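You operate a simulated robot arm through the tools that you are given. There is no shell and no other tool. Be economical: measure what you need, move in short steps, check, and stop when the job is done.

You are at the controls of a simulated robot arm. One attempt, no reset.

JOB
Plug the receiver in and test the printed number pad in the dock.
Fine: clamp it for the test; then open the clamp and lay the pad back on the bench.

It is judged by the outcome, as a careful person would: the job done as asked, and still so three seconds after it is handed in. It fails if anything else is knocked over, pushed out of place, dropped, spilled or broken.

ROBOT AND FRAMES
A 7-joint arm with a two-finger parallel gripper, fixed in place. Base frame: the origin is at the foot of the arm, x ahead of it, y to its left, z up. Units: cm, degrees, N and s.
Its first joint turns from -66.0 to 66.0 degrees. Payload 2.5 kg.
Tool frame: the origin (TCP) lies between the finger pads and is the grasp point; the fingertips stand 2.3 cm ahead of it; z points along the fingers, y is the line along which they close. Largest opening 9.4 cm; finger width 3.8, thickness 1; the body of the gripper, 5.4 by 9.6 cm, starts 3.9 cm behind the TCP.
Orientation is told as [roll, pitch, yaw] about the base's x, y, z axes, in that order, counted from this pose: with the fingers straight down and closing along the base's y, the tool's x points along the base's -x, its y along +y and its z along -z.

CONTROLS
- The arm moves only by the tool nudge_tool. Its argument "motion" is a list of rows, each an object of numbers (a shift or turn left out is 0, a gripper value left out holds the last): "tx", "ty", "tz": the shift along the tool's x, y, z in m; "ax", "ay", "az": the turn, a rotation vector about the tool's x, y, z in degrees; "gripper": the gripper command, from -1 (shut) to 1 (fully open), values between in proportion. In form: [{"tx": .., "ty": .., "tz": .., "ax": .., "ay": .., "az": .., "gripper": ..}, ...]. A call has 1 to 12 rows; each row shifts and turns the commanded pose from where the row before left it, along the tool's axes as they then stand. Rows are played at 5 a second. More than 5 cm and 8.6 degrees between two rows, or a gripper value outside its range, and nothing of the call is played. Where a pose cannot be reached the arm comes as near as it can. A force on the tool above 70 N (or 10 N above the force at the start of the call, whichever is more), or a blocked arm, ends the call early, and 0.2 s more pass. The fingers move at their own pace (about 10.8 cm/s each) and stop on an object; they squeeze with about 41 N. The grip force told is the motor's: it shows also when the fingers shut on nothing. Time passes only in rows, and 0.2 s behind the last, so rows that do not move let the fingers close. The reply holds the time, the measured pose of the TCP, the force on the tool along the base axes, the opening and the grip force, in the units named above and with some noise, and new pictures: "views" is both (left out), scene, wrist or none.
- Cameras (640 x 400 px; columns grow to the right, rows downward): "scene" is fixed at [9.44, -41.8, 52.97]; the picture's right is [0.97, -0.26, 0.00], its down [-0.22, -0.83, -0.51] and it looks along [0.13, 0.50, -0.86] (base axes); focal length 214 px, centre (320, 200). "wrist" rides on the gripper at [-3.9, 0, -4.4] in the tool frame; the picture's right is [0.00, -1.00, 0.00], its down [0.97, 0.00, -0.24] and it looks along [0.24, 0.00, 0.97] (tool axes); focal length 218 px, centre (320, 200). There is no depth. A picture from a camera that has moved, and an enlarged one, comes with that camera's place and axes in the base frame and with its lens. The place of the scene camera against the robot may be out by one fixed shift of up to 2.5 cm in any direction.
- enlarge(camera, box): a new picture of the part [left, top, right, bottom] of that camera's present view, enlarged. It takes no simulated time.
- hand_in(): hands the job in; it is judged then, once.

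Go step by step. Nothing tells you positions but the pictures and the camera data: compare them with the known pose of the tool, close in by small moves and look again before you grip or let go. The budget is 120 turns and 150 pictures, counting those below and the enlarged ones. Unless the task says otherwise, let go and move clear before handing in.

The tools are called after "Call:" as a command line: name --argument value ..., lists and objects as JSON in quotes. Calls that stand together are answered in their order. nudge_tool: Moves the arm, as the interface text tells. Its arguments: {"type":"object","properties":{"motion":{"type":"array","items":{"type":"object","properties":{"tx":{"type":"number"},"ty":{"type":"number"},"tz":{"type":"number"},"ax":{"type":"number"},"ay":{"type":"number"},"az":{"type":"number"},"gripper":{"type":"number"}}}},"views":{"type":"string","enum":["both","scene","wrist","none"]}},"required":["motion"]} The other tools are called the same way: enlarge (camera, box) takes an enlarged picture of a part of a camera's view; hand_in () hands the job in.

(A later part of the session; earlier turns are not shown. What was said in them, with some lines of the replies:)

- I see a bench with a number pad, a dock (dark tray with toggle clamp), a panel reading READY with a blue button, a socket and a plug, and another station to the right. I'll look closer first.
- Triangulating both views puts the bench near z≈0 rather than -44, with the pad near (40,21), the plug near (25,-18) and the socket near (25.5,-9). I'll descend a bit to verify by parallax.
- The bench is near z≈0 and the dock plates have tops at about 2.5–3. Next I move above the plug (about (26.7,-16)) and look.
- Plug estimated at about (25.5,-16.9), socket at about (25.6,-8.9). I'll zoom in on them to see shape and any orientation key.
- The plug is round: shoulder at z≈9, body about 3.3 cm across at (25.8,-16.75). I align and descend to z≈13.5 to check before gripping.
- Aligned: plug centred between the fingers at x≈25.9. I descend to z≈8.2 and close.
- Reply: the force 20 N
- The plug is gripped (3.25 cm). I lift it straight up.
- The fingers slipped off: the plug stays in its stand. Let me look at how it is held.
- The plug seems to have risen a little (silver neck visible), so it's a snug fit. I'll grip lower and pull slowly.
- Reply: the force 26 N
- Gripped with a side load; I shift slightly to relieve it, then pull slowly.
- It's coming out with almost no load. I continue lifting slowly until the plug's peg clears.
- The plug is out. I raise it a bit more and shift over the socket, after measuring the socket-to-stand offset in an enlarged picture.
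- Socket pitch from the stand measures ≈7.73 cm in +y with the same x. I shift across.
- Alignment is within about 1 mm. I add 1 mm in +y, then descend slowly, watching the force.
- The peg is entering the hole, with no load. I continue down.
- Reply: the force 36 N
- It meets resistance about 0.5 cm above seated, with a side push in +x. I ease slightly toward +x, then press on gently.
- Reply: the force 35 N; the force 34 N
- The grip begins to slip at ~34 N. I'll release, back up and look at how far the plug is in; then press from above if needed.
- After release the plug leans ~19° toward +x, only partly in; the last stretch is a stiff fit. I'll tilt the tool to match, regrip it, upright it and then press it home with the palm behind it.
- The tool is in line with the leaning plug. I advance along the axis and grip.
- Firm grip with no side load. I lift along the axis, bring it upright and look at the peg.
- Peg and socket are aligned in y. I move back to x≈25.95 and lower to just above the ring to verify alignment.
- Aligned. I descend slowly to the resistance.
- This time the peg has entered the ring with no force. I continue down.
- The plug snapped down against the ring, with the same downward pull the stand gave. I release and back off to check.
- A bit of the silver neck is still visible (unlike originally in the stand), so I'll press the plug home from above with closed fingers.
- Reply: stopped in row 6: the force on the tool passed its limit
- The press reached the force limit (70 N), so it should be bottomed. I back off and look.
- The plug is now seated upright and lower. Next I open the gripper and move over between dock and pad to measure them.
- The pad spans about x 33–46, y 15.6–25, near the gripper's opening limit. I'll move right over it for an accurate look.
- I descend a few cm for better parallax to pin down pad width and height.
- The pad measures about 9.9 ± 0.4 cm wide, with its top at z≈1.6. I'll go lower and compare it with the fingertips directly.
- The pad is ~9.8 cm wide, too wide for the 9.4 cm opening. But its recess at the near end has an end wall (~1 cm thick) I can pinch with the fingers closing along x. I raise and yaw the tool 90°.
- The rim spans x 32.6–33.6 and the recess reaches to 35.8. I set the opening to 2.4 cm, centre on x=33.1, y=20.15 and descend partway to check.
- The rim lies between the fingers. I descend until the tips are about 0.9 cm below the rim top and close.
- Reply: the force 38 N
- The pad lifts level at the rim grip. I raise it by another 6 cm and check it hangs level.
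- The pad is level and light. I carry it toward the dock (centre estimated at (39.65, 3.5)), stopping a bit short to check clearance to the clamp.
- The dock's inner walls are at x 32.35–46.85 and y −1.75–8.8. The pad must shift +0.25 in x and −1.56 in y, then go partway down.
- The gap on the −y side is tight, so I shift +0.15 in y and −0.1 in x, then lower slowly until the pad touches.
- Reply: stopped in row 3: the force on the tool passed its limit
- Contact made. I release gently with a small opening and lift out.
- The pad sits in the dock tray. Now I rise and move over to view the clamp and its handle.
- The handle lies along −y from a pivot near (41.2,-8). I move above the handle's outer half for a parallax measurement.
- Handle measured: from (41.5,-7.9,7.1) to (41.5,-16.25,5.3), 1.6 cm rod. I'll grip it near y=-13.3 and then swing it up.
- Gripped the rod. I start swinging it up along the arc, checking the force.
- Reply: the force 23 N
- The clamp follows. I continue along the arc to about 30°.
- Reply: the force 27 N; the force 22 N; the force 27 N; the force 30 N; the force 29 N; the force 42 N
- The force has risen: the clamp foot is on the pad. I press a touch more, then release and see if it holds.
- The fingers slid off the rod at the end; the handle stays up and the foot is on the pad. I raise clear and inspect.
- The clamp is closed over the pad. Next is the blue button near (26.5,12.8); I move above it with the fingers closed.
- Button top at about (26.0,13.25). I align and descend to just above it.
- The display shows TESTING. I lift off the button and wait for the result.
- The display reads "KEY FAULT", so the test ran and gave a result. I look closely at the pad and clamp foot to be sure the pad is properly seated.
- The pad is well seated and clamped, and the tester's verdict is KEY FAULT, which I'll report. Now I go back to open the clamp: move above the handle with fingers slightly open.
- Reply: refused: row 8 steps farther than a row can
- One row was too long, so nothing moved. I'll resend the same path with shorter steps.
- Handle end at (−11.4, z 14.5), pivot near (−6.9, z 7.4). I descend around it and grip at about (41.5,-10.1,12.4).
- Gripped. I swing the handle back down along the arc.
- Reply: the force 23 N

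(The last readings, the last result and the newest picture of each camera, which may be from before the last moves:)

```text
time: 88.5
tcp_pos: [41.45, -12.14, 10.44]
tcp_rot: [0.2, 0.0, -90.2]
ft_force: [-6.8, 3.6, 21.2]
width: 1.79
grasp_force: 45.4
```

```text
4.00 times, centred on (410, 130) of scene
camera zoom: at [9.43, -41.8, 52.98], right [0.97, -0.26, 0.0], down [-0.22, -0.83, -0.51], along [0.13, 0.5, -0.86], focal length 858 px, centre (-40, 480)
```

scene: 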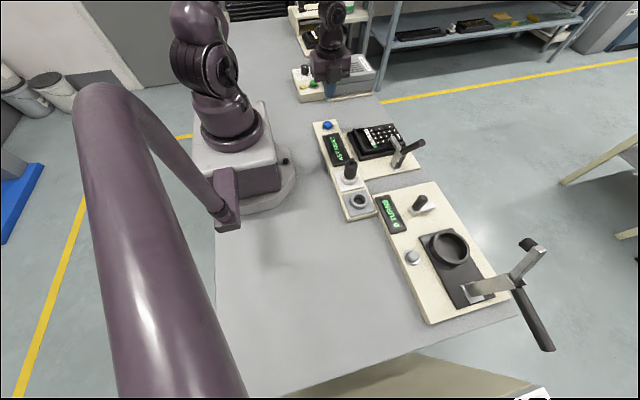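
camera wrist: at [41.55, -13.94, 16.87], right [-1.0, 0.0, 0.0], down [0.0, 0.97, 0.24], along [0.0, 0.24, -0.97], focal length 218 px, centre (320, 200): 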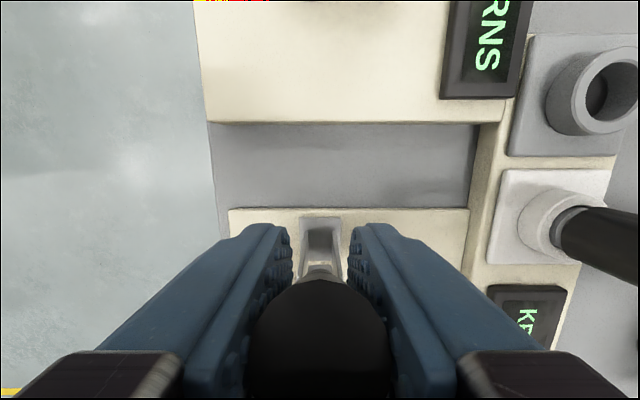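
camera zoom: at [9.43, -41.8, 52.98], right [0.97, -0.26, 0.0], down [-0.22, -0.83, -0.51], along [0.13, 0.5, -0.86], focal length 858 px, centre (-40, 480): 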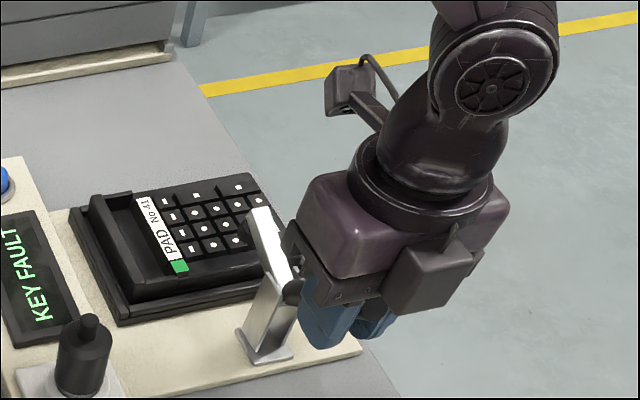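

Call:
nudge_tool --motion '[{"tx": -0.0024, "tz": 0.0048}, {"tx": -0.002, "tz": 0.005}, {"tx": -0.0012, "tz": 0.005}, {"tx": -0.0008, "tz": 0.0052}, {"tz": 0.005}, {"tz": 0.005}, {"tx": 0.0005, "tz": 0.005}, {}]' --views "none"

Call:
enlarge --camera "scene" --box '[360, 80, 460, 180]'

```text
time: 90.3
tcp_pos: [41.51, -12.81, 7.04]
tcp_rot: [0.3, 0.1, -90.3]
ft_force: [-4.9, -14.6, 22.1]
width: 1.79
grasp_force: 45.3
```

```text
4.00 times, centred on (410, 130) of scene
camera zoom: at [9.43, -41.8, 52.98], right [0.97, -0.26, 0.0], down [-0.22, -0.83, -0.51], along [0.13, 0.5, -0.86], focal length 858 px, centre (-40, 480)
```

zoom: 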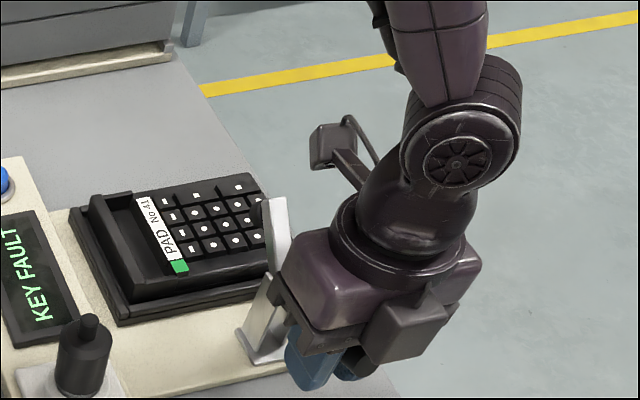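

Call:
nudge_tool --motion '[{"tx": -0.002, "tz": 0.004}, {"tz": 0.004}, {"tz": 0.004}, {"tz": 0.003}, {}]' --views "none"

Call:
enlarge --camera "scene" --box '[360, 80, 460, 180]'

```text
time: 91.5
tcp_pos: [41.56, -12.89, 5.44]
tcp_rot: [0.3, 0.0, -90.1]
ft_force: [-3.2, -8.6, 17.6]
width: 1.76
grasp_force: 45.5
```

```text
4.00 times, centred on (410, 130) of scene
camera zoom: at [9.43, -41.8, 52.98], right [0.97, -0.26, 0.0], down [-0.22, -0.83, -0.51], along [0.13, 0.5, -0.86], focal length 858 px, centre (-40, 480)
```

zoom: 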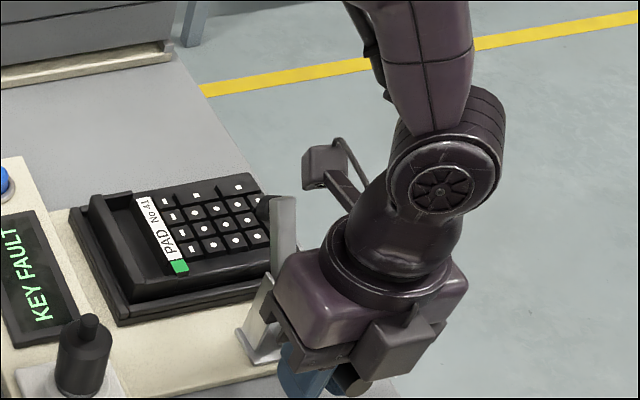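

Call:
nudge_tool --motion '[{"tz": 0.003}, {"tz": 0.003}, {"tz": 0.003}, {}]' --views "none"

Call:
nudge_tool --motion '[{"gripper": -0.3}, {"gripper": -0.3}, {"tz": -0.03}, {"tz": -0.04}, {"tz": -0.04}, {"tz": -0.03}, {}]' --views "both"

Call:
enlarge --camera "scene" --box '[330, 100, 430, 190]'

```text
time: 92.5
tcp_pos: [41.58, -12.8, 4.72]
tcp_rot: [0.2, 0.2, -90.3]
ft_force: [-11.3, -1.1, 43.9]
width: 1.79
grasp_force: 44.8
no pictures are left
```

```text
time: 94.1
tcp_pos: [41.23, -12.98, 18.5]
tcp_rot: [0.1, 0.0, -90.1]
ft_force: [-0.3, 0.0, -0.3]
width: 3.3
grasp_force: 0.0
no pictures are left
```

```text
refused: no pictures are left
```

The picture budget is used up, but the clamp is open (the handle hit its stop at 44 N) and I know the exact commanded offsets. I return to the pose where I released the pad, finger opening 2.4 cm.

Call:
nudge_tool --motion '[{"ty": -0.042, "tz": -0.01}, {"ty": -0.042}, {"tx": 0.0331}, {"tx": 0.0331}, {"tx": 0.0331}, {"tx": 0.0331}, {"tx": 0.0331, "gripper": -0.49}, {}, {}]' --views "none"

Call:
nudge_tool --motion '[{}]' --views "none"

```text
time: 96.1
tcp_pos: [33.1, 3.71, 19.41]
tcp_rot: [0.1, 0.0, -90.1]
ft_force: [0.4, 0.9, 0.8]
width: 2.41
grasp_force: 0.1
no pictures are left
```

```text
time: 96.5
tcp_pos: [33.07, 3.67, 19.38]
tcp_rot: [0.0, 0.0, -90.1]
ft_force: [-0.6, -0.1, -0.1]
width: 2.38
grasp_force: 0.0
no pictures are left
```

I'm back over the rim at (33.1,3.7). I descend in stages, watching the force.

Call:
nudge_tool --motion '[{"tz": 0.04}, {"tz": 0.04}, {"tz": 0.03}, {"tz": 0.015}, {}]' --views "none"

Call:
nudge_tool --motion '[{"tz": 0.008}, {"tz": 0.006}, {"tz": 0.003}, {"tz": 0.003}, {}]' --views "none"

```text
time: 97.7
tcp_pos: [33.19, 3.68, 6.92]
tcp_rot: [0.1, 0.0, -90.1]
ft_force: [0.1, 0.6, 0.6]
width: 2.39
grasp_force: 0.0
no pictures are left
```

```text
time: 98.9
tcp_pos: [33.14, 3.72, 5.16]
tcp_rot: [0.1, 0.1, -90.1]
ft_force: [1.1, -0.9, -0.7]
width: 2.42
grasp_force: 0.0
no pictures are left
```

Call:
nudge_tool --motion '[{"tz": 0.002}, {"tz": 0.0015}, {}, {"gripper": -1}, {"gripper": -1}, {"gripper": -1}, {"gripper": -1}]' --views "none"

```text
time: 100.5
tcp_pos: [33.1, 3.6, 4.69]
tcp_rot: [0.2, -0.1, -90.1]
ft_force: [0.0, -0.4, -0.7]
width: 0.96
grasp_force: 41.5
no pictures are left
```

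The rim is gripped (0.96 cm, no side load). I lift straight up.

Call:
nudge_tool --motion '[{"tz": -0.003}, {"tz": -0.005}, {"tz": -0.007}, {"tz": -0.01}, {}]' --views "none"

Call:
nudge_tool --motion '[{"tz": -0.012}, {"tz": -0.012}, {"tz": -0.012}, {}, {}]' --views "none"

```text
time: 101.7
tcp_pos: [33.09, 3.53, 7.38]
tcp_rot: [0.1, 0.0, -90.0]
ft_force: [-0.9, 0.1, -1.0]
width: 0.92
grasp_force: 41.0
no pictures are left
```

```text
time: 102.9
tcp_pos: [33.02, 3.73, 10.86]
tcp_rot: [0.1, 0.0, -90.2]
ft_force: [-0.1, 0.3, -1.2]
width: 0.89
grasp_force: 41.4
no pictures are left
```

The pad is held (≈1 N weight). I carry it back to its original spot (y≈20).

Call:
nudge_tool --motion '[{"tx": 0.027}, {"tx": 0.027}, {"tx": 0.027}, {"tx": 0.027}, {"tx": 0.027}, {"tx": 0.028}, {}, {}]' --views "none"

Call:
nudge_tool --motion '[{"tz": 0.015}, {"tz": 0.015}, {"tz": 0.015}, {"tz": 0.015}, {}]' --views "none"

```text
time: 104.7
tcp_pos: [33.12, 19.97, 10.93]
tcp_rot: [0.1, 0.0, -90.1]
ft_force: [-0.4, -0.2, -1.4]
width: 0.92
grasp_force: 40.7
no pictures are left
```

```text
time: 105.9
tcp_pos: [33.15, 20.06, 4.82]
tcp_rot: [0.1, 0.1, -90.1]
ft_force: [0.3, 0.1, -1.3]
width: 0.9
grasp_force: 41.1
no pictures are left
```

Call:
nudge_tool --motion '[{"tz": 0.005}, {"tz": 0.004}, {"tz": 0.003}, {"tz": 0.002}, {}]' --views "none"

```text
time: 107.1
tcp_pos: [33.03, 19.98, 3.44]
tcp_rot: [0.2, 0.2, -90.1]
ft_force: [0.0, -0.1, -1.8]
width: 0.96
grasp_force: 41.3
no pictures are left
```

Call:
nudge_tool --motion '[{"tz": 0.001}, {"tz": 0.001}, {}]' --views "none"

```text
time: 107.9
tcp_pos: [33.06, 19.94, 3.23]
tcp_rot: [0.1, 0.0, -90.1]
ft_force: [0.8, -0.3, -0.5]
width: 0.91
grasp_force: 41.0
no pictures are left
```

Call:
nudge_tool --motion '[{"tz": 0.001}, {"tz": 0.001}, {}]' --views "none"

```text
time: 108.7
tcp_pos: [33.06, 19.86, 3.08]
tcp_rot: [0.1, 0.1, -90.1]
ft_force: [-2.4, -0.6, 6.2]
width: 0.91
grasp_force: 41.0
no pictures are left
```

The pad touches the bench (force now upward). I release with a small opening and lift clear.

Call:
nudge_tool --motion '[{"gripper": -0.6}, {"gripper": -0.6}, {"gripper": -0.6}, {"tz": -0.01}, {"tz": -0.02}, {"tz": -0.03}, {"tz": -0.04}, {"tz": -0.04}, {"tz": -0.03}, {}]' --views "none"

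```text
time: 110.9
tcp_pos: [33.04, 19.8, 19.92]
tcp_rot: [0.1, 0.0, -90.1]
ft_force: [0.3, -0.1, 0.0]
width: 1.89
grasp_force: 0.1
no pictures are left
```

The gripper is clear with no load, the pad is back on the bench and the clamp is open. I hand in.

Call:
hand_in

```text
The job is handed in.
```

The receiver is plugged in and the pad (No 41) was clamped in the dock and tested; the tester read **KEY FAULT**, so the pad did not pass. I ran the test once. The clamp foot sat at the edge of the keys and may have been touching one, so a repeat test would tell you if the fault is real.

The clamp is open again and the pad is back on the bench where it was. My pictures ran out as the clamp opened, so I judged those last steps from the arm's position and force readings, not by sight.
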